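You operate a simulated robot arm through the tools that you are given. There is no shell and no other tool.

Carry out the task below with a simulated robot arm. There is one attempt and no reset: what you move stays moved.

JOB
The bridge meter is dead: tighten the brass knob, zero the meter, then balance the orange spool.
Fine: the black knob on the key block zeroes the meter; brass knob and black knob before the brown peg goes to ON; probe left where the meter showed 0; brown peg back at REST; no orange flag; white rocker, spool and grey pegs left alone. All other pegs, plugs, probes, cells, spools, bulbs and markers stay put.

Only the result counts: the job must be done as asked and must still hold three seconds after the hand-in. Knocking over, shifting, dropping, spilling or breaking anything else fails it.

ROBOT AND FRAMES
A 7-joint arm with a two-finger parallel gripper, fixed in place. Base frame: the origin is at the foot of the arm, x ahead of it, y to its left, z up. Lengths are in m, angles in degrees, forces in N, time in s.
Its first joint turns from -132.0 to 132.0 degrees. Payload 3.91 kg.
The tool frame sits at the grasp point between the pads (the TCP): z along the fingers, y along the line on which they close. The tips reach 0.03 m beyond it. Largest opening 0.11 m; finger width 0.02, thickness 0.01; the body of the gripper, 0.048 by 0.112 m, starts 0.055 m behind the TCP.
Orientation is that of the tool frame in the base frame, as a unit quaternion [x, y, z, w]. With the fingers straight down and closing along the base's y, the tool's x points along the base's -x, its y along +y and its z along -z.

CONTROLS
- The arm moves only by the tool drive_tool. Its argument "motion" is a list of rows, each an object (a shift or turn left out is 0, a gripper value left out holds the last) with "offset": the shift along the base's x, y, z in m, a list of three; "rot": the turn, a rotation vector about the base's x, y, z in degrees, a list of three. In form: [{"offset": [dx, dy, dz], "rot": [rx, ry, rz]}, ...]. A call has 1 to 20 rows; each row shifts and turns the commanded pose from where the row before left it. "fingers" is the opening, from 0 (shut) to 1 (fully open), set as the call begins (left out, the last holds). Each row takes 0.2 s and may step no farther than 0.05 m and 8.6 degrees from the row before; otherwise, or with a gripper value out of range, the whole call is refused. Where a pose cannot be reached the arm comes as near as it can. A force on the tool above 60 N (or 10 N above the force at the start of the call, whichever is more), or a blocked arm, ends the call early, and 0.2 s more pass. Each finger travels about 0.108 m/s and halts on what it meets, pressing with about 39 N; the grip force reading is that of the motor and also rises with nothing between the fingers. The clock runs only during rows and for 0.2 s after the last one: add rows that do not move to give the fingers time. It gives the time, the measured TCP pose, the force on the tool (base axes), the opening and the grip force at its end, in the units of the frame above (readings bear some noise), with the torque about the TCP (base axes, N m) and any sound that the robot's microphone picked up.
- Cameras (640 x 400 px; columns grow to the right, rows downward): "scene" is fixed at [0.2208, 0.6519, 1.3946]; the picture's right is [-0.60, -0.80, 0.00], its down [-0.31, 0.24, -0.92] and it looks along [0.73, -0.56, -0.39] (base axes); focal length 323 px, centre (320, 200). "wrist" rides on the gripper at [0.072, 0.017, -0.103] in the tool frame; the picture's right is [-0.23, 0.97, 0.00], its down [-0.76, -0.18, -0.62] and it looks along [-0.61, -0.14, 0.78] (tool axes); focal length 222 px, centre (320, 200).
- grab_frame(camera): a new picture of that camera. The clock stands still meanwhile.
- measure_at(camera, pixels): for up to 12 pixels [column, row] of the newest picture of that camera ("zoom" is the newest enlarged one), the place [x, y, z] in the base frame of the surface seen there, good to about 0.002 m. The clock stands still meanwhile.
- zoom(camera, box): a new picture of the part [left, top, right, bottom] of that camera's present view, enlarged. The clock stands still meanwhile.
- finish_job(): hands the job in; it is judged then, once.

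Unless the task says otherwise, let go and move clear before handing in.

The tools are called after "Emit:" as a command line: name --argument value ..., lists and objects as JSON in quotes. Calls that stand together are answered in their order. drive_tool: Moves the arm, as the interface text tells. Its arguments: {"type":"object","properties":{"motion":{"type":"array","items":{"type":"object","properties":{"offset":{"type":"array","items":{"type":"number"}},"rot":{"type":"array","items":{"type":"number"}}}}},"fingers":{"type":"number"}},"required":["motion"]} The other tools are called the same way: grab_frame (camera) takes a picture; measure_at (camera, pixels) gives the place of the surface under pixels of a picture; zoom (camera, box) takes an enlarged picture of a part of a camera's view; finish_job () hands the job in.

At the start:

```text
t: 0.0
tcp_pos: [0.6289, 0.0829, 1.1886]
orientation: [0.0, 1.0, 0.0, 0.001]
contact_force: [0.0, 0.6, 0.2]
torque: [-0.01, 0.01, 0.01]
width: 0.1099
gripper_force: 0.1
```

scene: 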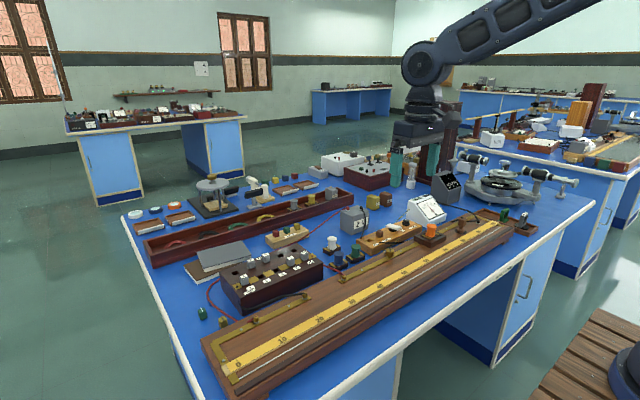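
wrist: 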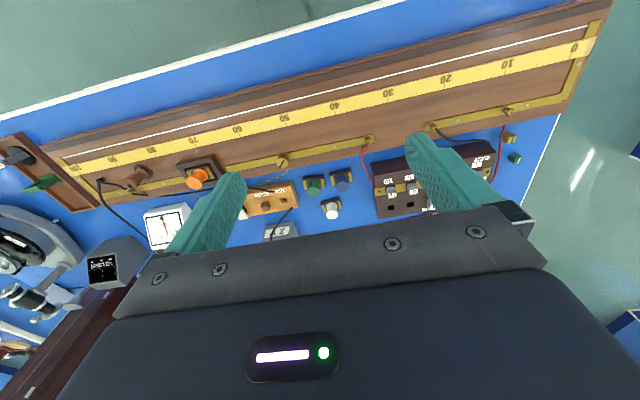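

The scene shows a metre bridge with a yellow scale along the front edge (about (220,360) to (500,230)), a meter near (427,208), an orange spool near (431,230), and a resistance box near (270,280). I'll zoom in on the parts before moving.

Emit:
zoom --camera "scene" --box '[320, 170, 480, 270]'

Emit:
zoom --camera "scene" --box '[180, 240, 340, 340]'

Emit:
zoom --camera "scene" --box '[420, 140, 580, 240]'

Emit:
zoom --camera "wrist" --box '[80, 120, 360, 295]'

```text
4.00 times, centred on (400, 220) of scene
```

zoom: 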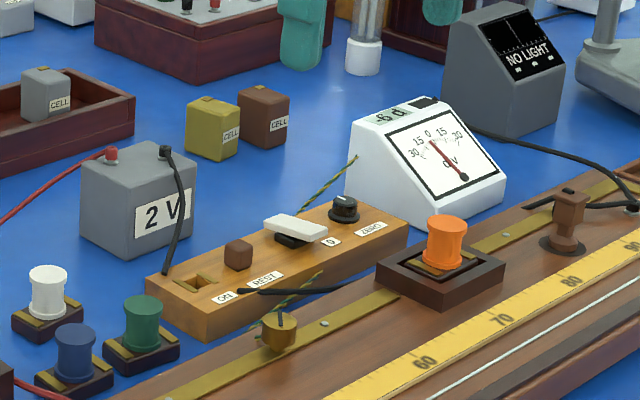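

```text
4.00 times, centred on (260, 290) of scene
```

zoom: 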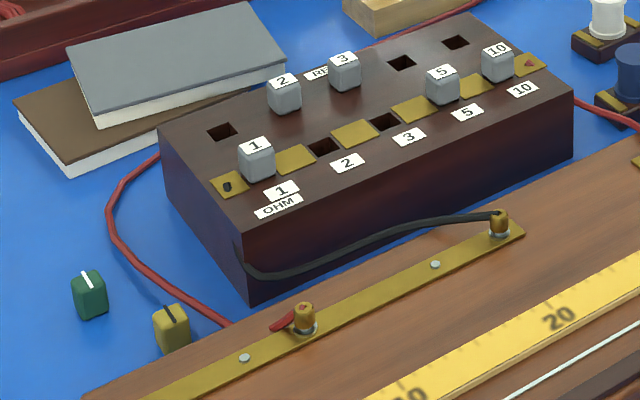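

```text
4.00 times, centred on (500, 190) of scene
```

zoom: 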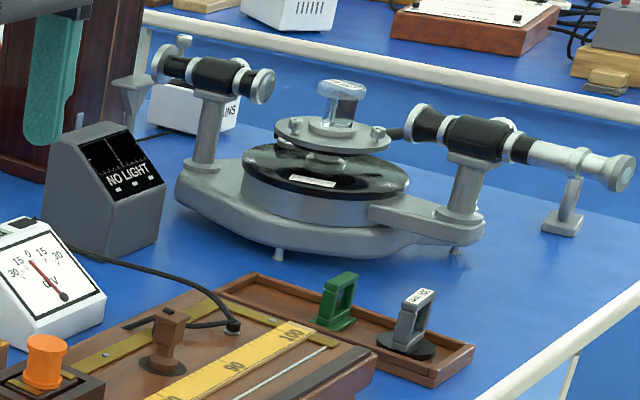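

```text
2.29 times, centred on (220, 208) of wrist
```

zoom: 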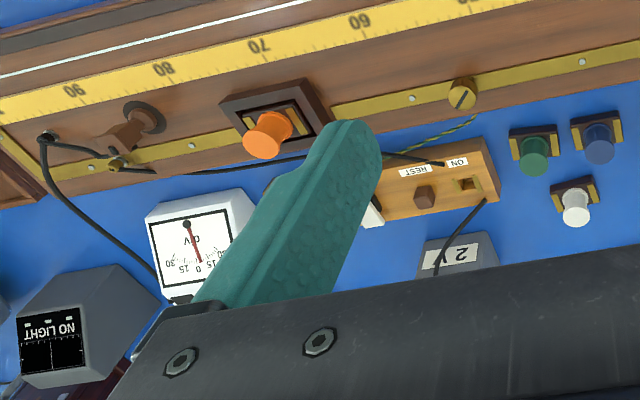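

The zooms show the key block with a brown peg at REST, a white rocker, and a black knob labelled ZERO. There is a slotted brass knob on the mid strip and a brown probe near 82 cm. I'll measure the key points and zoom in tighter.

Emit:
zoom --camera "scene" --box '[355, 210, 435, 260]'

Emit:
measure_at --camera "zoom" --pixels '[[320, 200]]'

Emit:
zoom --camera "scene" --box '[435, 200, 515, 250]'

Emit:
zoom --camera "scene" --box '[395, 185, 475, 235]'

Emit:
measure_at --camera "scene" --pixels '[[390, 253], [390, 249], [379, 232], [405, 219], [393, 228], [462, 219], [461, 229], [431, 222], [369, 240], [432, 203], [340, 340], [233, 360]]'

```text
8.00 times, centred on (395, 235) of scene
```

zoom: 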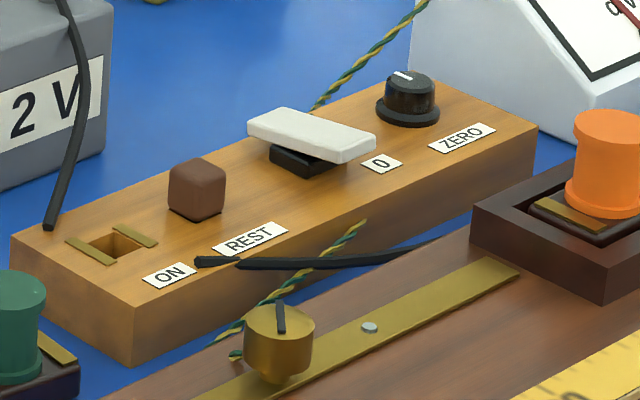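

```text
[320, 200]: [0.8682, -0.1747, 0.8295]
```

```text
8.00 times, centred on (475, 225) of scene
```

zoom: 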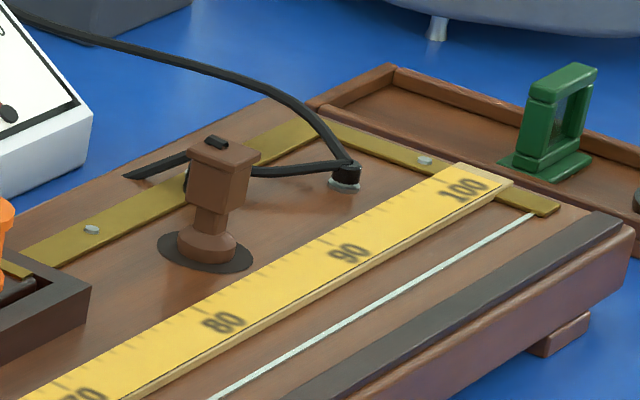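

```text
8.00 times, centred on (435, 210) of scene
```

zoom: 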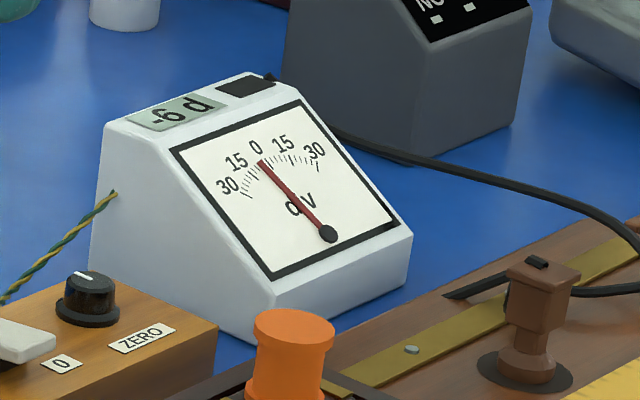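

```text
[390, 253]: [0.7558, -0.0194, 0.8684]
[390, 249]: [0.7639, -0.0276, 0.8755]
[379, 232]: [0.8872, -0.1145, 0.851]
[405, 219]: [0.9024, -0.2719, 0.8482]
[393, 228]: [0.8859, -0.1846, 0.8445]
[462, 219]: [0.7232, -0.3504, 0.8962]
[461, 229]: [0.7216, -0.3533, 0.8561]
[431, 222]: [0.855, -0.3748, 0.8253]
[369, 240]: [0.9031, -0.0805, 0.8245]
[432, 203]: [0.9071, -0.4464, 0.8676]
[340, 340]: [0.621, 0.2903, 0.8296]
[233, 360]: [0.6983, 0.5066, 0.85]
```

The meter's digital window reads "-6 d" (zoom (180,113)) and the dark flag window beside it is empty. Next I'll measure the knobs, peg, ON hole and probe precisely from the enlarged views.

Emit:
zoom --camera "scene" --box '[355, 210, 435, 260]'

Emit:
measure_at --camera "zoom" --pixels '[[280, 310], [280, 325], [255, 345], [308, 345], [195, 165], [197, 195], [115, 245], [405, 76], [405, 100], [410, 118], [310, 130], [260, 390]]'

Emit:
measure_at --camera "zoom" --pixels '[[170, 180], [224, 185], [200, 212], [170, 162], [196, 158], [225, 170], [15, 240], [130, 360], [440, 82], [538, 125], [375, 115], [438, 110]]'

```text
8.00 times, centred on (395, 235) of scene
```

zoom: 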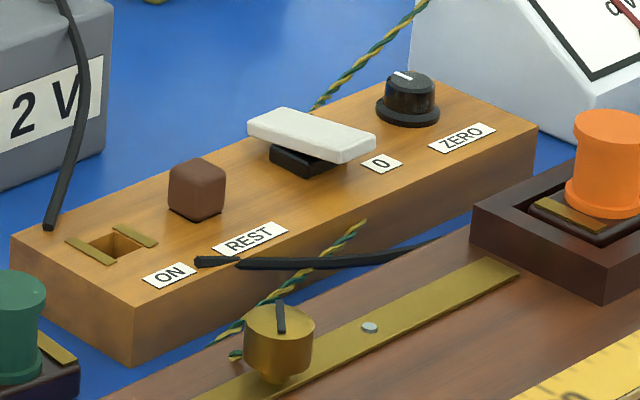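

```text
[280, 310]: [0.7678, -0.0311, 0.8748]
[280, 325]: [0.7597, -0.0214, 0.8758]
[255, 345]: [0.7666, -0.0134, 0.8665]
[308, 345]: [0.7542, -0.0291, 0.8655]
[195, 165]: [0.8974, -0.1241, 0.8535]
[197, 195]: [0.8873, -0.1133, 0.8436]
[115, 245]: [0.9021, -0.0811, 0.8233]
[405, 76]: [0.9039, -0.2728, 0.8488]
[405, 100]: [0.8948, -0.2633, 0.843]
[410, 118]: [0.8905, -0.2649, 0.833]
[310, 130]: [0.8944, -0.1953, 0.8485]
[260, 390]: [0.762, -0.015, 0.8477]
```

```text
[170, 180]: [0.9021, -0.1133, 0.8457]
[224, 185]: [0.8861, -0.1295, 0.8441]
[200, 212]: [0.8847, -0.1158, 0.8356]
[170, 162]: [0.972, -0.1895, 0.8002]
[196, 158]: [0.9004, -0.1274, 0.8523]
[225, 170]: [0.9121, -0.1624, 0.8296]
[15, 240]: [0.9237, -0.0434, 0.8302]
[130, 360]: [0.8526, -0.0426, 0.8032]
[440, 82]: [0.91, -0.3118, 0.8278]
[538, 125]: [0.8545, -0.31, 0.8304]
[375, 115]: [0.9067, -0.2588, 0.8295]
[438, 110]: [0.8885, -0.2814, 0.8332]
```

The peg is near (0.895,-0.121) with its top at z 0.853. The black knob is near (0.899,-0.270), top 0.849, and the brass knob near (0.763,-0.026), top 0.8755. I'll move down over the work for closer wrist views.

Emit:
drive_tool --motion '[{"offset": [0.006, -0.027, -0.04]}, {"offset": [0.006, -0.027, -0.04]}, {"offset": [0.006, -0.027, -0.04]}, {"offset": [0.006, -0.027, -0.04]}, {"offset": [0, 0, 0]}]' --fingers 1.0

Emit:
grab_frame --camera "wrist"

Emit:
grab_frame --camera "scene"

```text
t: 1.2
tcp_pos: [0.6524, -0.0233, 1.0286]
orientation: [0.0, 1.0, 0.0, 0.001]
contact_force: [-0.2, 0.1, -0.2]
torque: [0.03, -0.02, -0.04]
width: 0.1099
gripper_force: 0.1
```

```text
taken
```

wrist: 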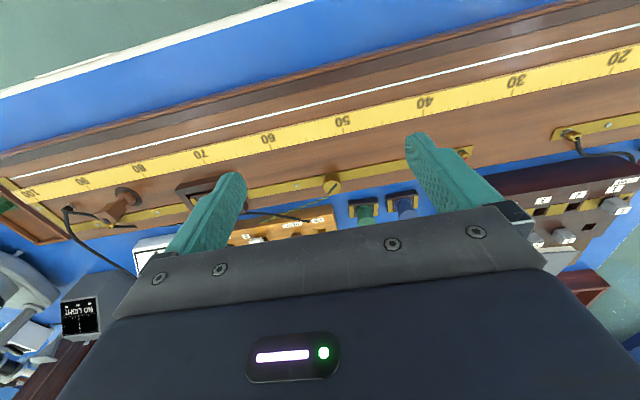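

```text
taken
```

scene: 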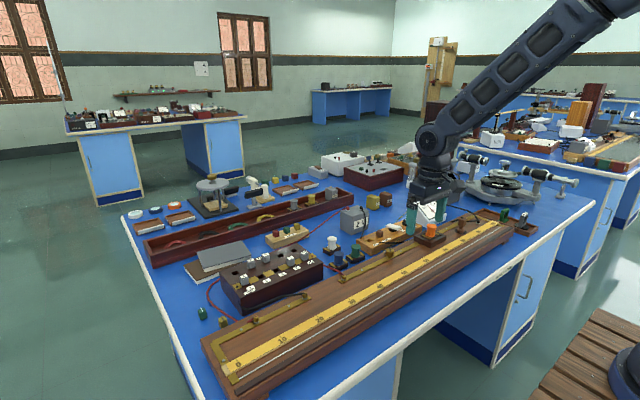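

The wrist view now shows the brass knob at (332,186), the probe at (128,200), and the wire as the white line. I'll zoom and measure from here.

Emit:
zoom --camera "wrist" --box '[272, 150, 432, 250]'

Emit:
zoom --camera "wrist" --box '[40, 150, 200, 250]'

Emit:
measure_at --camera "wrist" --pixels '[[332, 186], [332, 181], [332, 192], [325, 186], [340, 186], [352, 97], [190, 142], [630, 30], [60, 170], [128, 192], [118, 212], [108, 218]]'

```text
4.00 times, centred on (352, 200) of wrist
```

zoom: 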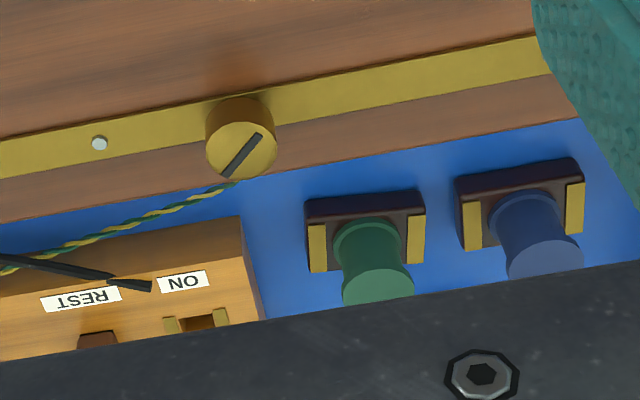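

```text
4.00 times, centred on (120, 200) of wrist
```

zoom: 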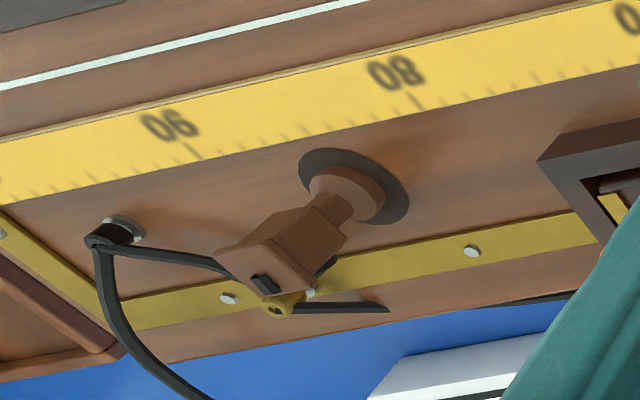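

```text
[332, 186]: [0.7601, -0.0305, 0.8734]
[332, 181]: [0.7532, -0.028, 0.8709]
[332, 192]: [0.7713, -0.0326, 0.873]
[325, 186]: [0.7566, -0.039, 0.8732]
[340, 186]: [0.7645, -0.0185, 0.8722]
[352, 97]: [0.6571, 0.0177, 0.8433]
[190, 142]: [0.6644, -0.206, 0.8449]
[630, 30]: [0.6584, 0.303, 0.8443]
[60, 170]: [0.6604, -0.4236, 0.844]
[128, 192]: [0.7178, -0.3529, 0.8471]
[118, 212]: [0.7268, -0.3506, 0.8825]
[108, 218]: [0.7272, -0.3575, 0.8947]
```

The brass knob's top centre is near (0.7625,-0.030,0.874), and the wire runs at x≈0.66, z≈0.844. I'll hover above the knob at z 0.95 for a close look before gripping.

Emit:
drive_tool --motion '[{"offset": [0.037, -0.002, -0.026]}, {"offset": [0.037, -0.002, -0.026]}, {"offset": [0.036, -0.003, -0.027]}, {"offset": [0, 0, 0]}]' --fingers 1.0

Emit:
grab_frame --camera "wrist"

Emit:
zoom --camera "scene" --box '[395, 185, 475, 235]'

```text
t: 2.2
tcp_pos: [0.7633, -0.0276, 0.9485]
orientation: [0.0, 1.0, -0.001, 0.001]
contact_force: [-0.4, -0.1, 0.1]
torque: [0.04, -0.01, 0.0]
width: 0.11
gripper_force: 0.0
```

```text
taken
```

wrist: 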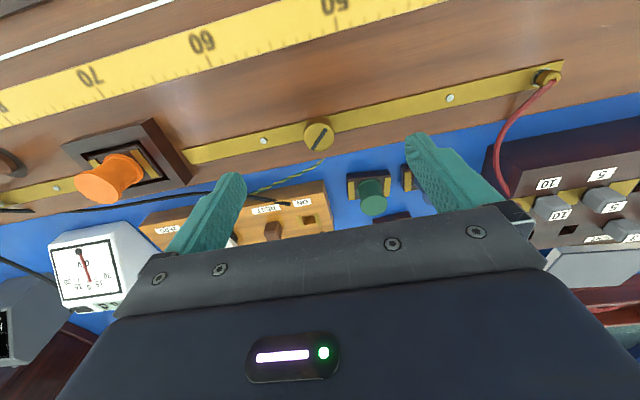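

```text
8.00 times, centred on (435, 210) of scene
```

zoom: 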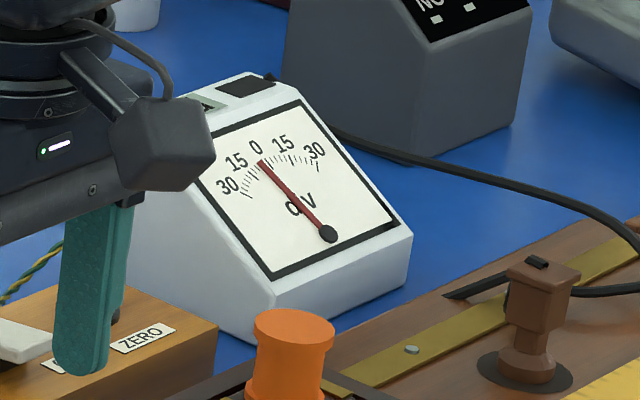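

The knob is now at (319,134) in the wrist view. I'll zoom on it, the spool, the meter and the key block to read any markings.

Emit:
zoom --camera "wrist" --box '[279, 110, 359, 160]'

Emit:
measure_at --camera "zoom" --pixels '[[330, 180], [230, 190], [440, 190], [330, 270], [330, 120], [350, 150], [300, 230], [340, 95], [100, 180], [560, 170]]'

Emit:
zoom --camera "wrist" --box '[40, 110, 200, 210]'

Emit:
zoom --camera "wrist" --box '[40, 210, 200, 310]'

Emit:
zoom --camera "wrist" --box '[220, 170, 380, 270]'

Emit:
measure_at --camera "zoom" --pixels '[[345, 205], [355, 192], [360, 215], [212, 245], [212, 268], [110, 165], [270, 135]]'

```text
8.00 times, centred on (319, 135) of wrist
```

zoom: 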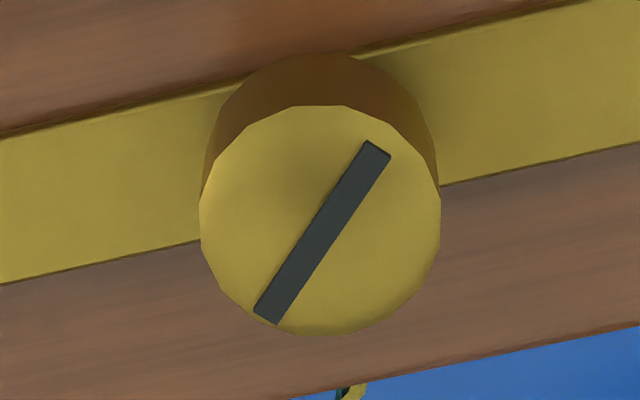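

```text
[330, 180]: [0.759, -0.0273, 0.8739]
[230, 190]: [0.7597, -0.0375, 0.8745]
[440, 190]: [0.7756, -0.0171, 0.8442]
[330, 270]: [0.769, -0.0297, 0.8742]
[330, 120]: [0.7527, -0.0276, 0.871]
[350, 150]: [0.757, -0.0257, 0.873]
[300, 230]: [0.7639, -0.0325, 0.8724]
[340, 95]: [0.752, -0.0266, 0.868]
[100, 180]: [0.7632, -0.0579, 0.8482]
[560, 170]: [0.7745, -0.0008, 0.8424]
```

```text
4.00 times, centred on (120, 160) of wrist
```

zoom: 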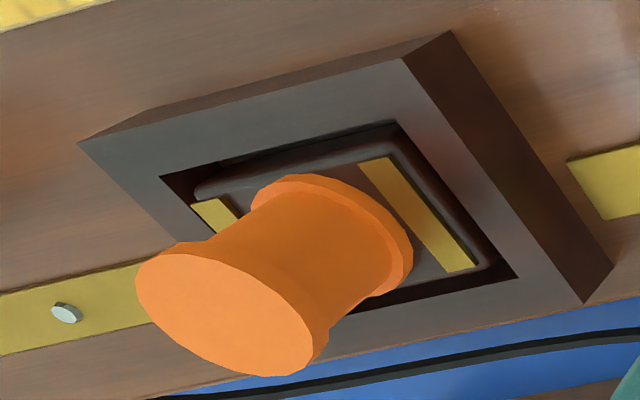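

```text
4.00 times, centred on (120, 260) of wrist
```

zoom: 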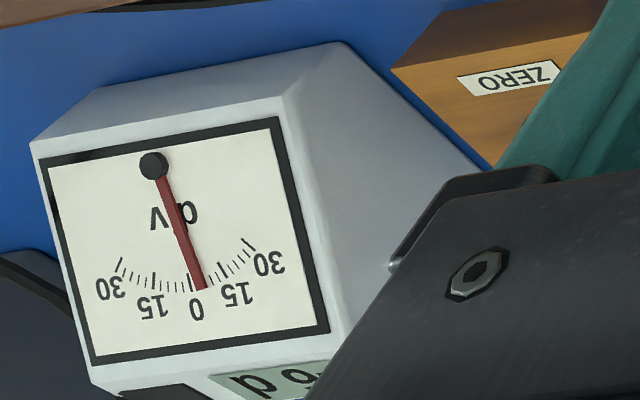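

```text
4.00 times, centred on (300, 220) of wrist
```

zoom: 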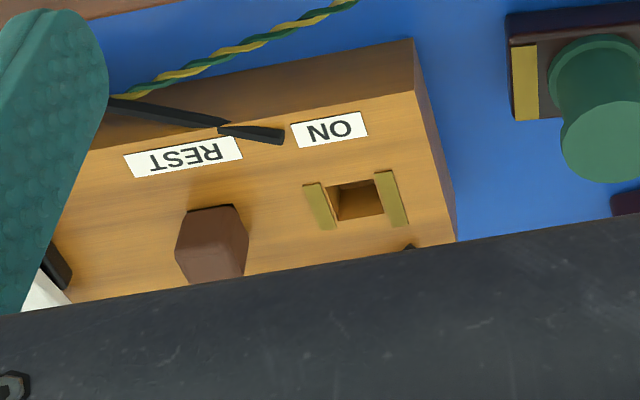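

```text
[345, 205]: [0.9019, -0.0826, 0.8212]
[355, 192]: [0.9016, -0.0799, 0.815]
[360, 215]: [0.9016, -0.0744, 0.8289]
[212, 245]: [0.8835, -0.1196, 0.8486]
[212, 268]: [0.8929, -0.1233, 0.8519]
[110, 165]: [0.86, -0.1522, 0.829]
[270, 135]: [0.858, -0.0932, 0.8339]
```

The dial reads divisions, with a digital readout "-6 d". The brass knob is centred near (0.763,-0.029) with a diameter of about 24 mm. I'll pre-turn the hand +60° at height so there is clockwise travel available.

Emit:
drive_tool --motion '[{"rot": [0, 0, 8.5]}, {"rot": [0, 0, 8.5]}, {"rot": [0, 0, 8.5]}, {"rot": [0, 0, 8.5]}, {"rot": [0, 0, 8.5]}, {"rot": [0, 0, 8.5]}, {"rot": [0, 0, 8.5]}, {"offset": [0, -0.0015, 0]}]' --fingers 0.55

Emit:
grab_frame --camera "wrist"

Emit:
grab_frame --camera "scene"

```text
t: 4.0
tcp_pos: [0.7636, -0.0321, 0.9489]
orientation: [-0.497, 0.868, 0.0, 0.001]
contact_force: [0.1, 0.4, -0.4]
torque: [-0.02, -0.01, -0.02]
width: 0.0604
gripper_force: 0.1
```

```text
taken
```

wrist: 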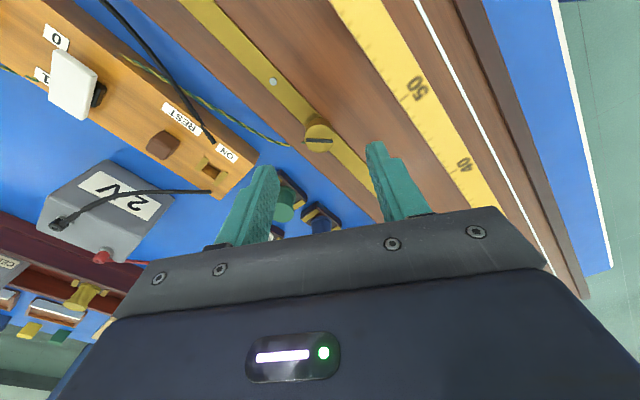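

```text
taken
```

scene: 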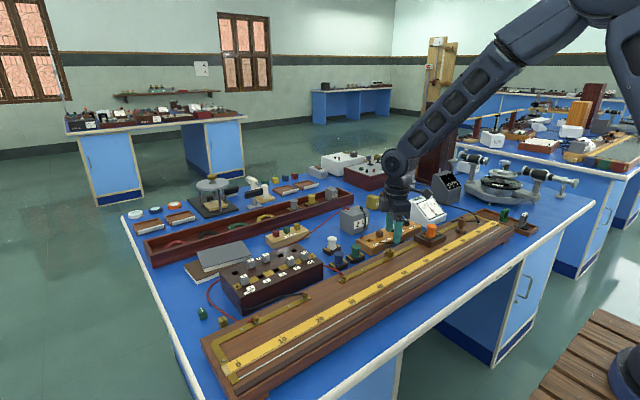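

Rotation reached +60°, and the measured y of -0.0321 is slightly past the knob centre at -0.029. I'll correct and take a settled reading before descending.

Emit:
drive_tool --motion '[{"offset": [0, 0.003, 0]}, {"offset": [0, 0, 0]}, {"offset": [0, 0, 0]}]'

Emit:
drive_tool --motion '[{"offset": [0, 0, 0]}]'

Emit:
zoom --camera "scene" --box '[395, 185, 475, 235]'

```text
t: 4.8
tcp_pos: [0.7616, -0.0296, 0.9479]
orientation: [-0.497, 0.868, 0.0, 0.0]
contact_force: [0.3, -0.1, 0.1]
torque: [-0.01, -0.01, 0.04]
width: 0.0604
gripper_force: 0.1
```

```text
t: 5.2
tcp_pos: [0.7615, -0.0289, 0.9497]
orientation: [-0.497, 0.868, 0.0, 0.0]
contact_force: [0.0, 0.1, -0.2]
torque: [0.03, -0.02, -0.01]
width: 0.0605
gripper_force: 0.0
```

```text
8.00 times, centred on (435, 210) of scene
```

zoom: 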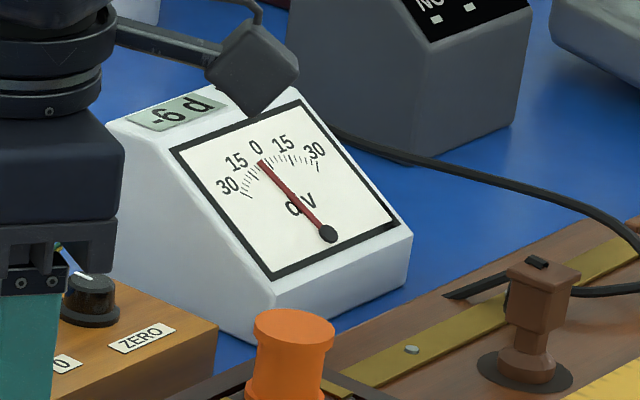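

The TCP is settled at about (0.762,-0.029,0.949), with the readout (180,113) still at -6 d. Next I descend and grip the brass knob.

Emit:
drive_tool --motion '[{"offset": [0.001, 0, -0.035]}, {"offset": [0, 0, -0.02]}, {"offset": [0, 0, -0.012]}, {"offset": [0, 0, 0]}]' --fingers 0.55

Emit:
grab_frame --camera "wrist"

```text
t: 6.2
tcp_pos: [0.7642, -0.0291, 0.8795]
orientation: [-0.496, 0.868, 0.0, 0.0]
contact_force: [-0.3, 0.0, -0.9]
torque: [0.0, 0.0, 0.0]
width: 0.0605
gripper_force: 0.1
```

```text
taken
```

wrist: 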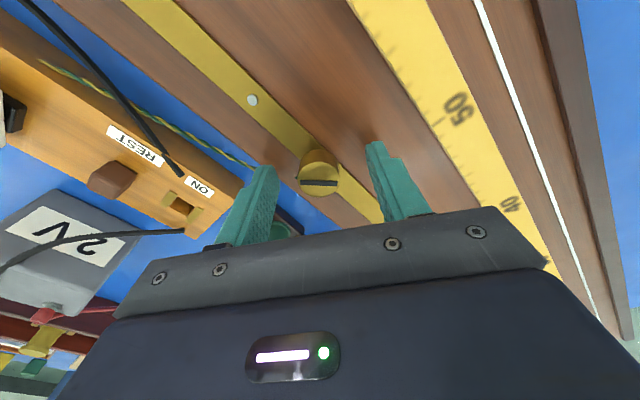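

The knob sits centred between the fingers at (320,172) with no contact force. I'm closing the fingers on it now.

Emit:
drive_tool --motion '[{"offset": [0, 0, 0]}, {"offset": [0, 0, 0]}, {"offset": [0, 0, 0]}, {"offset": [0, 0, 0]}]' --fingers 0.1

Emit:
grab_frame --camera "wrist"

```text
t: 7.2
tcp_pos: [0.7647, -0.0302, 0.8806]
orientation: [-0.497, 0.868, -0.001, 0.001]
contact_force: [11.1, -5.7, -2.0]
torque: [0.19, 0.17, -0.02]
width: 0.0258
gripper_force: 44.8
```

```text
taken
```

wrist: 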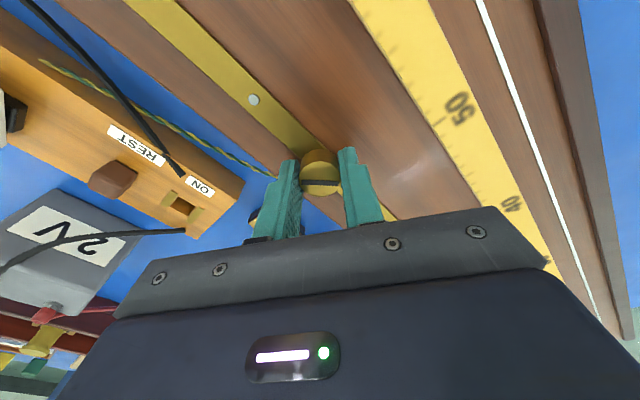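

The grip is closed at 25.8 mm width with about 12 N of side force, so I'll shift 1 mm to relieve it. Then I'll turn clockwise in steps and watch the torque.

Emit:
drive_tool --motion '[{"offset": [0.001, -0.0006, 0]}, {"rot": [0, 0, -8]}, {"rot": [0, 0, -8]}, {"rot": [0, 0, -8]}]'

Emit:
grab_frame --camera "wrist"

Emit:
zoom --camera "scene" --box '[355, 180, 475, 255]'

```text
t: 8.2
tcp_pos: [0.7651, -0.0294, 0.8808]
orientation: [-0.304, 0.953, -0.001, 0.0]
contact_force: [7.6, -2.8, -15.8]
torque: [-0.22, -1.1, 0.01]
width: 0.0255
gripper_force: 44.9
```

```text
taken
```

wrist: 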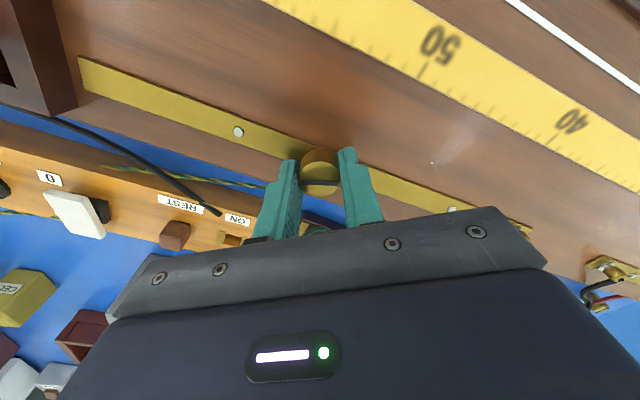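

```text
5.33 times, centred on (415, 218) of scene
```

zoom: 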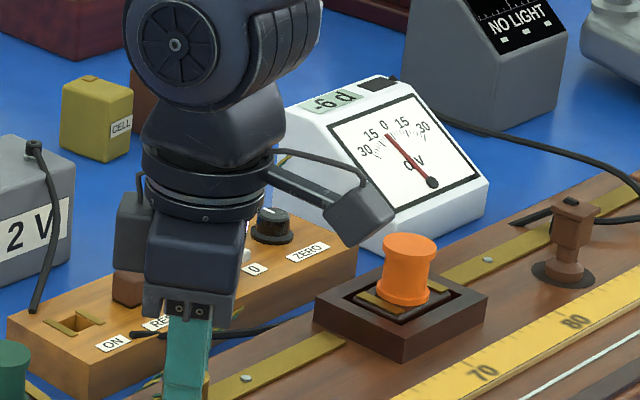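

Turning 24° produced a downward pull (fz -15.8), which suggests the knob is screwing down. I'll check the slot in a wrist zoom.

Emit:
zoom --camera "wrist" --box '[280, 135, 360, 210]'

Emit:
measure_at --camera "zoom" --pixels '[[320, 220], [320, 260], [300, 330]]'

```text
5.33 times, centred on (320, 172) of wrist
```

zoom: 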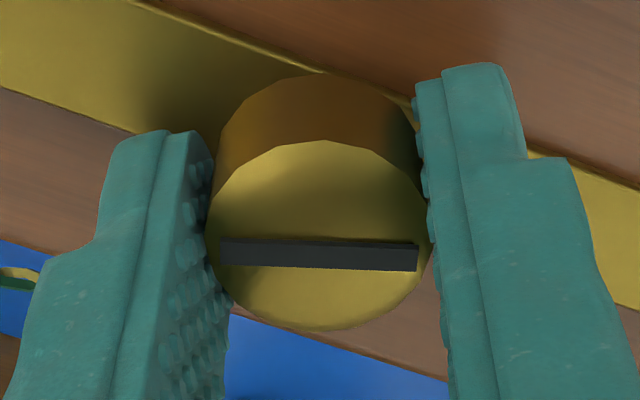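

```text
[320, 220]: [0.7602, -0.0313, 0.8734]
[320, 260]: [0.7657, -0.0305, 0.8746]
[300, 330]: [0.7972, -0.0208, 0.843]
```

The slot has turned with the fingers, so the grip holds. I'll take a settled force reading before turning further.

Emit:
drive_tool --motion '[{"offset": [0, 0, 0]}, {"offset": [0, 0, 0]}]'

```text
t: 8.8
tcp_pos: [0.7658, -0.0298, 0.8808]
orientation: [-0.305, 0.952, 0.002, 0.0]
contact_force: [6.7, -1.2, -19.5]
torque: [-0.35, -0.86, -0.01]
width: 0.0255
gripper_force: 44.7
```

The reading holds at a 19.5 N downward pull, so I'll lower the hand slightly and see whether it eases.

Emit:
drive_tool --motion '[{"offset": [0, 0, -0.001]}, {"offset": [0, 0, 0]}]'

```text
t: 9.4
tcp_pos: [0.7649, -0.0304, 0.8806]
orientation: [-0.305, 0.952, -0.001, -0.001]
contact_force: [-2.0, -4.9, -11.4]
torque: [-0.54, -0.34, -0.01]
width: 0.0256
gripper_force: 45.1
```

Lowering eased the pull to 11 N, so the knob does descend as it turns. I'll keep turning clockwise with a small downward follow.

Emit:
drive_tool --motion '[{"offset": [0, 0, -0.001]}, {"rot": [0, 0, -8], "offset": [0, 0, -0.0003]}, {"rot": [0, 0, -8], "offset": [0, 0, -0.0003]}, {"rot": [0, 0, -8], "offset": [0, 0, -0.0003]}, {"offset": [0, 0, 0]}]'

Emit:
zoom --camera "wrist" --box '[280, 135, 360, 210]'

Emit:
zoom --camera "scene" --box '[355, 180, 475, 255]'

```text
t: 10.6
tcp_pos: [0.7649, -0.0291, 0.8808]
orientation: [-0.099, 0.995, 0.0, 0.002]
contact_force: [6.4, -15.0, 33.2]
torque: [0.0, 0.44, -0.04]
width: 0.0257
gripper_force: 44.5
```

```text
5.33 times, centred on (320, 172) of wrist
```

zoom: 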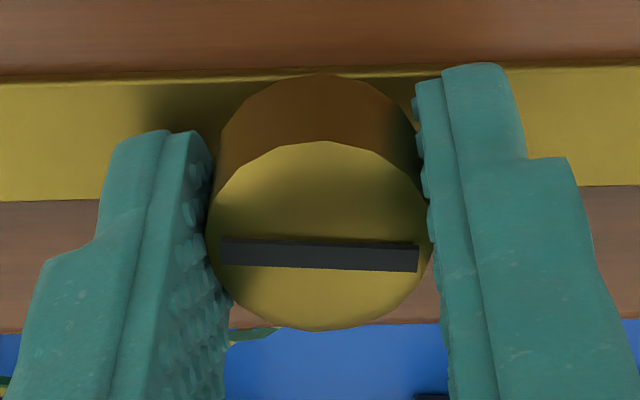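

```text
5.33 times, centred on (415, 218) of scene
```

zoom: 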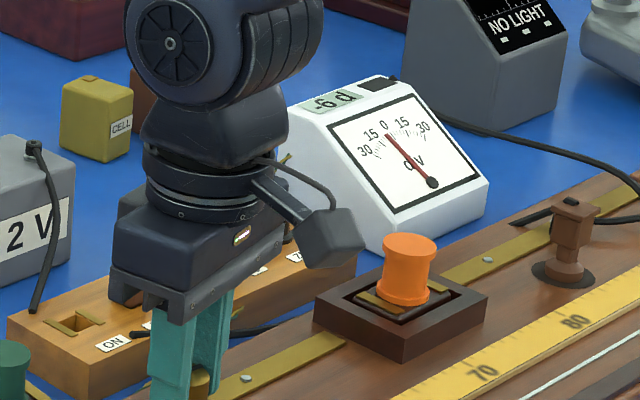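

The force is now +33 N upward with z unchanged at 0.8808, so the knob does not descend and my lowering only pressed on it. I'll raise back and continue turning.

Emit:
drive_tool --motion '[{"offset": [0, 0, 0.0015]}, {"offset": [0, 0, 0]}]'

Emit:
drive_tool --motion '[{"rot": [0, 0, -8]}, {"rot": [0, 0, -8]}, {"offset": [0, 0, 0]}]'

Emit:
zoom --camera "wrist" --box '[280, 135, 360, 210]'

```text
t: 11.2
tcp_pos: [0.7657, -0.0292, 0.8804]
orientation: [-0.1, 0.995, 0.0, 0.002]
contact_force: [21.4, -16.2, 20.5]
torque: [0.16, -1.28, 0.01]
width: 0.0256
gripper_force: 44.6
```

```text
t: 12.0
tcp_pos: [0.7646, -0.0299, 0.8802]
orientation: [0.04, 0.999, 0.0, 0.0]
contact_force: [18.8, -20.2, 27.2]
torque: [-1.17, -0.42, 0.03]
width: 0.0256
gripper_force: 44.8
```

```text
5.33 times, centred on (320, 172) of wrist
```

zoom: 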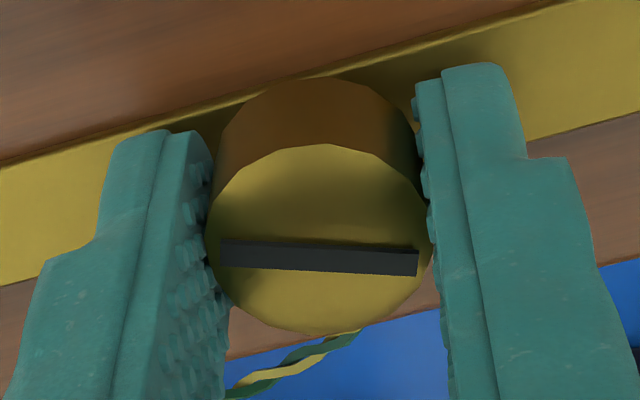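

The slot has still followed after 64°, and side loads have built up (18.8,-20.2,27.2). I'll relieve them by shifting the command, then continue.

Emit:
drive_tool --motion '[{"offset": [0.001, -0.001, 0.002]}, {"offset": [0, 0, 0]}]'

Emit:
drive_tool --motion '[{"rot": [0, 0, -8]}, {"rot": [0, 0, -8]}, {"rot": [0, 0, -8]}, {"offset": [0, 0, 0]}]'

Emit:
zoom --camera "wrist" --box '[280, 135, 360, 210]'

```text
t: 12.6
tcp_pos: [0.7649, -0.0297, 0.8808]
orientation: [0.04, 0.999, 0.0, -0.003]
contact_force: [3.3, -8.2, -12.0]
torque: [-0.81, -0.92, -0.02]
width: 0.0255
gripper_force: 45.1
```

```text
t: 13.6
tcp_pos: [0.7649, -0.0299, 0.8819]
orientation: [0.246, 0.969, 0.001, -0.002]
contact_force: [-7.0, 1.7, -34.4]
torque: [0.52, -0.07, 0.01]
width: 0.0256
gripper_force: 45.0
```

```text
5.33 times, centred on (320, 172) of wrist
```

zoom: 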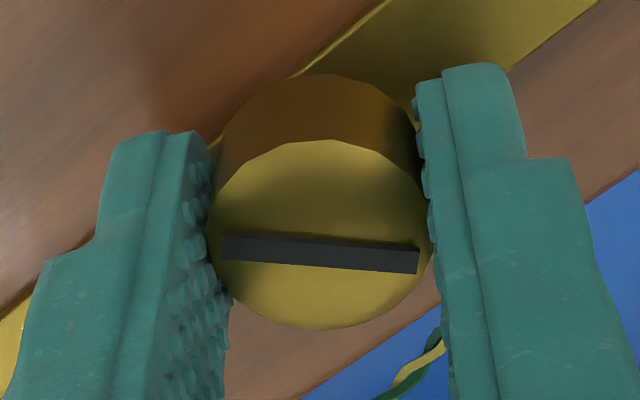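

The knob has turned about 88° with no twist resistance yet. I'll continue clockwise after easing z slightly.

Emit:
drive_tool --motion '[{"offset": [0, 0, -0.001]}, {"rot": [0, 0, -8]}, {"rot": [0, 0, -8]}, {"rot": [0, 0, -8]}, {"offset": [0, 0, 0]}]'

Emit:
zoom --camera "wrist" --box '[280, 135, 360, 210]'

Emit:
zoom --camera "scene" --box '[355, 180, 475, 255]'

```text
t: 14.8
tcp_pos: [0.7644, -0.0294, 0.8818]
orientation: [0.443, 0.896, 0.001, 0.0]
contact_force: [-18.9, 9.4, 3.5]
torque: [0.46, 1.38, 0.0]
width: 0.0255
gripper_force: 45.2
```

```text
5.33 times, centred on (320, 172) of wrist
```

zoom: 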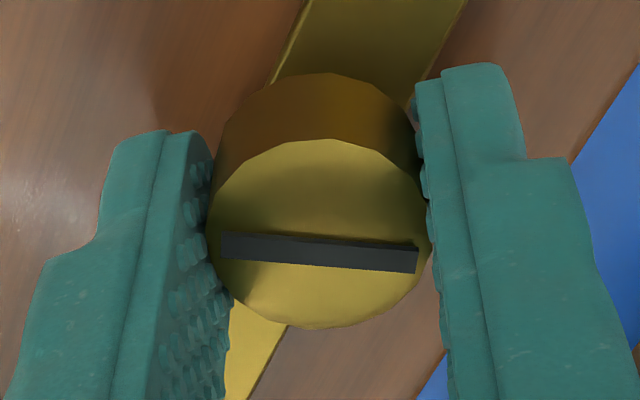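

```text
5.33 times, centred on (415, 218) of scene
```

zoom: 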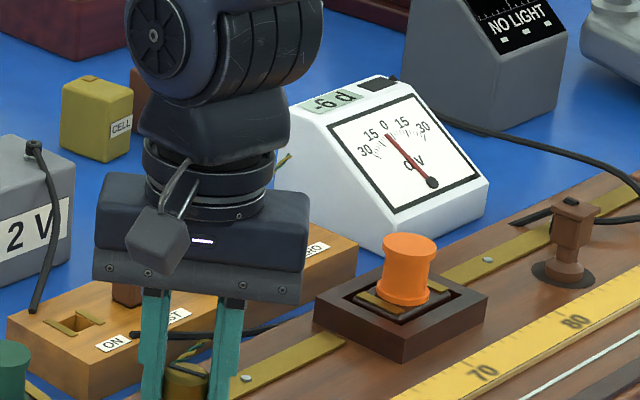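

The knob has turned 112° with the slot following and no resistance. I'll shift to relieve the side load and carry on.

Emit:
drive_tool --motion '[{"offset": [-0.001, 0.0007, 0]}, {"rot": [0, 0, -8]}, {"rot": [0, 0, -8]}, {"rot": [0, 0, -8]}, {"offset": [0, 0, 0]}]'

Emit:
zoom --camera "wrist" --box '[280, 135, 360, 210]'

```text
t: 16.0
tcp_pos: [0.765, -0.0302, 0.8818]
orientation: [0.62, 0.785, 0.001, 0.001]
contact_force: [7.0, 2.1, -4.3]
torque: [-0.95, 0.16, 0.39]
width: 0.0255
gripper_force: 44.9
```

```text
5.33 times, centred on (320, 172) of wrist
```

zoom: 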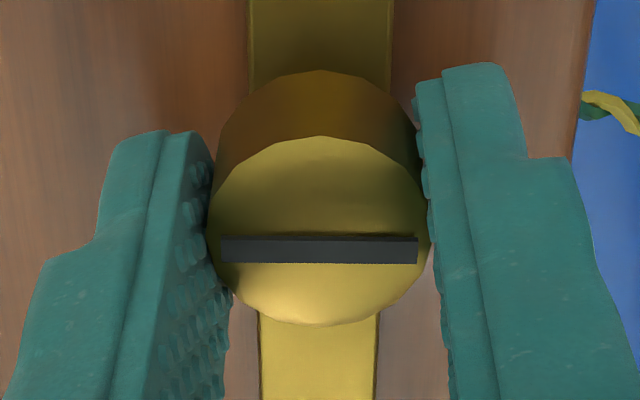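

Twist torque has risen to +0.39 N m and the slot has slipped a few degrees in the pads, so the knob has met its stop. I'll give it one small further turn to confirm it is tight.

Emit:
drive_tool --motion '[{"rot": [0, 0, -6]}, {"offset": [0, 0, 0]}]'

Emit:
zoom --camera "wrist" --box '[280, 135, 360, 210]'

Emit:
zoom --camera "scene" --box '[355, 180, 475, 255]'

```text
t: 16.6
tcp_pos: [0.7643, -0.0306, 0.882]
orientation: [0.66, 0.751, 0.001, 0.001]
contact_force: [11.2, 4.9, 6.9]
torque: [-0.21, 0.24, 0.3]
width: 0.0256
gripper_force: 44.5
```

```text
5.33 times, centred on (320, 172) of wrist
```

zoom: 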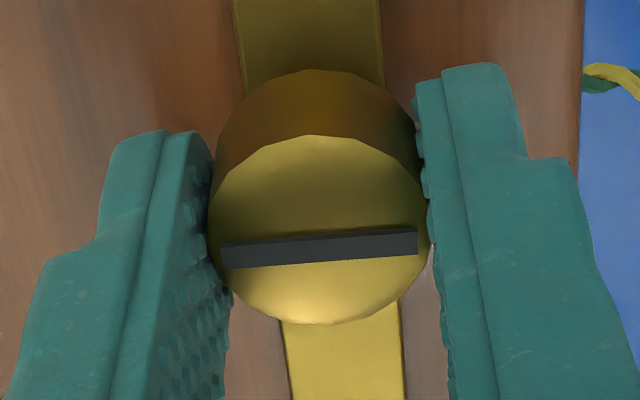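

```text
5.33 times, centred on (415, 218) of scene
```

zoom: 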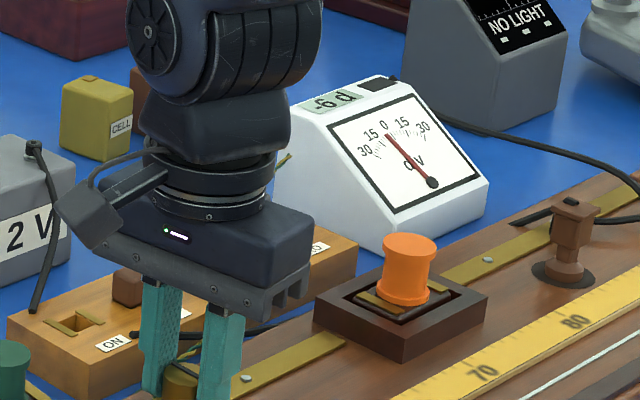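

The slot at wrist zoom (320,245) now stays put while the pads slip, so the brass knob is tight at its stop. I'll release and lift clear.

Emit:
drive_tool --motion '[{"offset": [0, 0, 0]}, {"offset": [0, 0, 0]}, {"offset": [0, 0, 0]}]' --fingers 0.6

Emit:
drive_tool --motion '[{"offset": [0, 0, 0.03]}, {"offset": [0, 0, 0.04]}, {"offset": [0, 0, 0.04]}, {"offset": [0, 0, 0]}]'

Emit:
grab_frame --camera "wrist"

Emit:
zoom --camera "scene" --box '[355, 190, 455, 260]'

```text
t: 17.4
tcp_pos: [0.7647, -0.0316, 0.8823]
orientation: [0.659, 0.752, 0.0, 0.0]
contact_force: [0.5, 0.2, 0.3]
torque: [0.02, 0.0, -0.03]
width: 0.066
gripper_force: 0.1
```

```text
t: 18.4
tcp_pos: [0.7634, -0.032, 0.9929]
orientation: [0.659, 0.752, -0.001, 0.0]
contact_force: [0.2, 0.9, -0.1]
torque: [-0.01, -0.02, 0.01]
width: 0.0662
gripper_force: 0.0
```

```text
taken
```

wrist: 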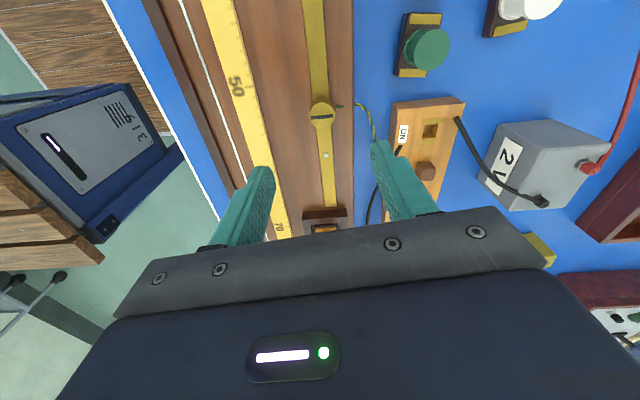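

```text
5.71 times, centred on (405, 225) of scene
```

zoom: 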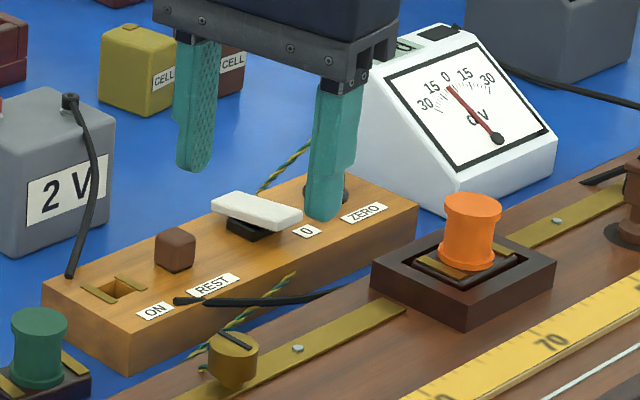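

The brass knob's slot now lies across the strip, at scene zoom (235,340). Next I'll swing the hand back to its original angle and hover near the black knob to look at the clearances.

Emit:
drive_tool --motion '[{"offset": [0.009, -0.022, 0.003], "rot": [0, 0, 8.25]}, {"offset": [0.009, -0.022, 0.003], "rot": [0, 0, 8.25]}, {"offset": [0.009, -0.022, 0.003], "rot": [0, 0, 8.25]}, {"offset": [0.009, -0.022, 0.003], "rot": [0, 0, 8.25]}, {"offset": [0.009, -0.022, 0.003], "rot": [0, 0, 8.25]}, {"offset": [0.009, -0.022, 0], "rot": [0, 0, 8.25]}, {"offset": [0.009, -0.022, 0], "rot": [0, 0, 8.25]}, {"offset": [0.009, -0.022, 0], "rot": [0, 0, 8.25]}, {"offset": [0.009, -0.022, 0], "rot": [0, 0, 8.25]}, {"offset": [0.009, -0.022, 0], "rot": [0, 0, 8.25]}, {"offset": [0, 0, 0]}]'

Emit:
grab_frame --camera "wrist"

Emit:
zoom --camera "scene" --box '[355, 170, 515, 270]'

```text
t: 20.8
tcp_pos: [0.8556, -0.2496, 1.0048]
orientation: [-0.001, 1.0, 0.0, 0.0]
contact_force: [-0.7, 0.5, 0.1]
torque: [-0.01, -0.01, -0.01]
width: 0.0658
gripper_force: 0.1
```

```text
taken
```

wrist: 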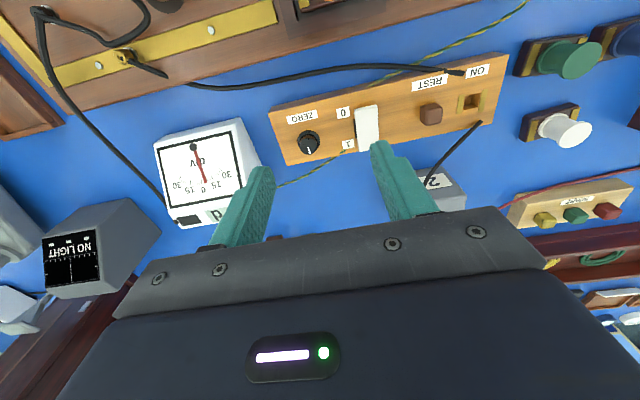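

```text
4.00 times, centred on (435, 220) of scene
```

zoom: 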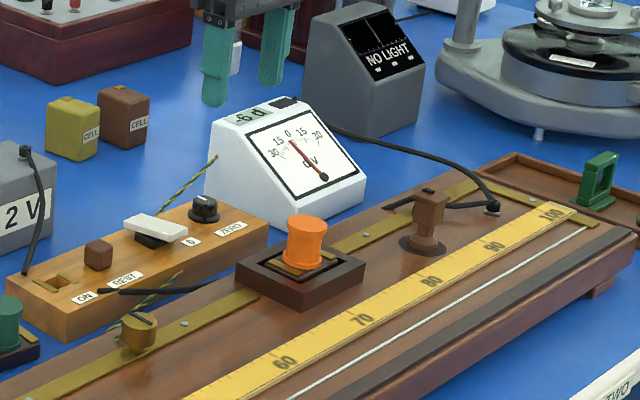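

Emit:
zoom --camera "wrist" --box '[250, 70, 410, 170]'

Emit:
measure_at --camera "zoom" --pixels '[[240, 285], [240, 300], [205, 285], [275, 290], [195, 290], [285, 290], [430, 160], [500, 300], [420, 310], [170, 370], [80, 150], [240, 325]]'

Emit:
zoom --camera "wrist" --box '[140, 100, 300, 240]'

Emit:
measure_at --camera "wrist" --pixels '[[157, 137], [238, 118], [248, 160], [240, 130], [230, 208], [180, 225], [262, 172], [330, 160], [290, 183], [205, 180], [215, 216], [177, 220]]'

```text
4.00 times, centred on (330, 120) of wrist
```

zoom: 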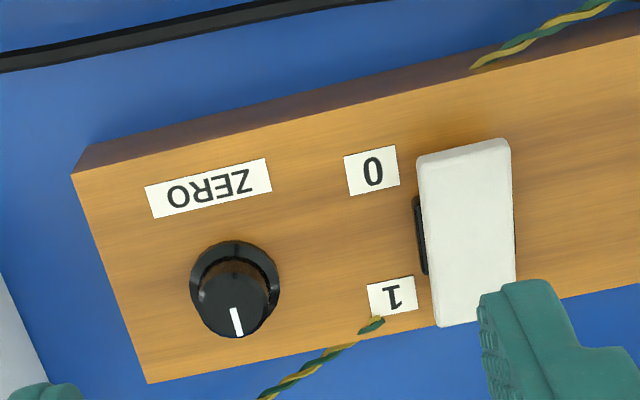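

```text
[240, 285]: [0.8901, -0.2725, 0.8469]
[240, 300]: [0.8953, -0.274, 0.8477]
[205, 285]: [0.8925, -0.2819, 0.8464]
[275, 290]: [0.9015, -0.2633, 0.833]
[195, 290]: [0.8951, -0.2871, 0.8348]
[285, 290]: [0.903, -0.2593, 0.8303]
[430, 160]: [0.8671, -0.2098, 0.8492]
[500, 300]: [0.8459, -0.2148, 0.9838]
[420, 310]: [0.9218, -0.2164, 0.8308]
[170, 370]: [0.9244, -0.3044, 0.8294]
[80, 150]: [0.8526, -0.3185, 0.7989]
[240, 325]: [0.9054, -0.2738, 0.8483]
```

```text
2.86 times, centred on (220, 170) of wrist
```

zoom: 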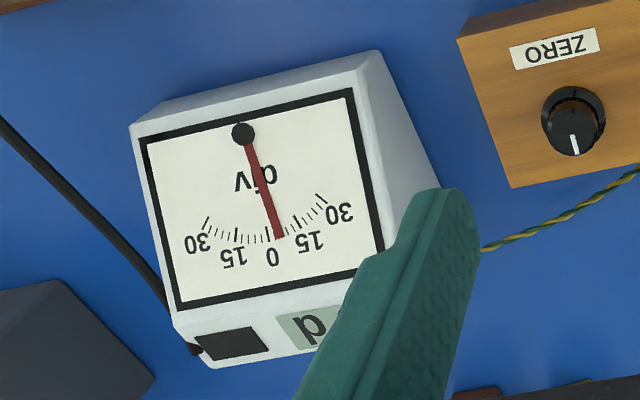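

```text
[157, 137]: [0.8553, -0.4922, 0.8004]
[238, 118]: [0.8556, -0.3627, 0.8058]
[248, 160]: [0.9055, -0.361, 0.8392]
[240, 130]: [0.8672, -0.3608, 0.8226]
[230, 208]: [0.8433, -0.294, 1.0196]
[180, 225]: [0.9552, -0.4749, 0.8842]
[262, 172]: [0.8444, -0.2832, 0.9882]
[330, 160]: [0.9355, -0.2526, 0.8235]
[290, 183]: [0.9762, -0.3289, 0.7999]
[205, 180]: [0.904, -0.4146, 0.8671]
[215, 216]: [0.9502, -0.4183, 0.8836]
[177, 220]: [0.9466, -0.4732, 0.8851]
```

The black knob is centred near (0.897,-0.2735), top z 0.848, body about 19 mm across, with its white mark pointing +x. The rocker (y>-0.21) and meter (y<-0.361) leave room to close along y. I'll move above it.

Emit:
drive_tool --motion '[{"offset": [0.02, -0.012, -0.03]}, {"offset": [0.021, -0.012, -0.035]}, {"offset": [0, 0, -0.035]}, {"offset": [0, 0, 0]}, {"offset": [0, 0, 0]}]' --fingers 0.42

Emit:
grab_frame --camera "wrist"

Emit:
grab_frame --camera "scene"

```text
t: 22.0
tcp_pos: [0.8968, -0.2737, 0.9063]
orientation: [0.0, 1.0, 0.0, 0.001]
contact_force: [0.4, 0.3, 0.2]
torque: [0.03, 0.02, 0.0]
width: 0.0464
gripper_force: 0.0
```

```text
taken
```

wrist: 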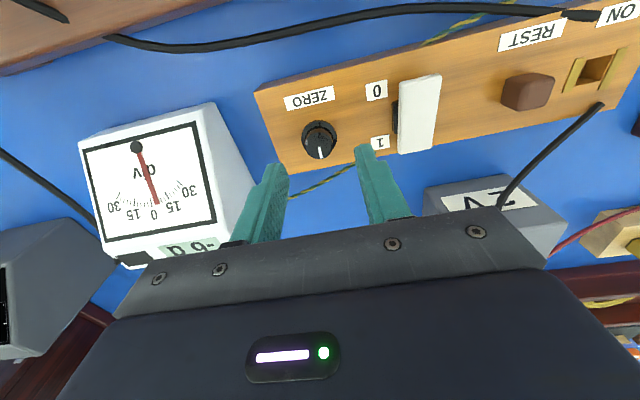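

```text
taken
```

scene: 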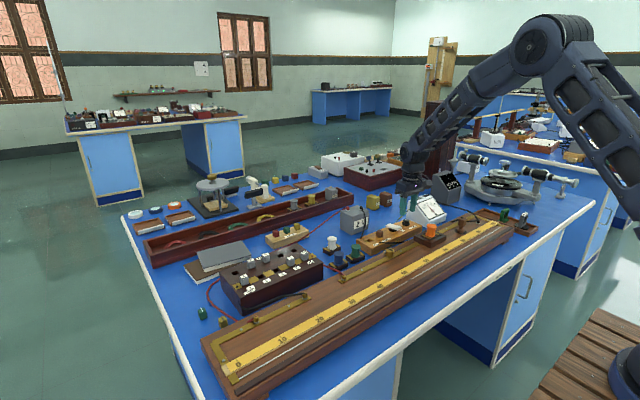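

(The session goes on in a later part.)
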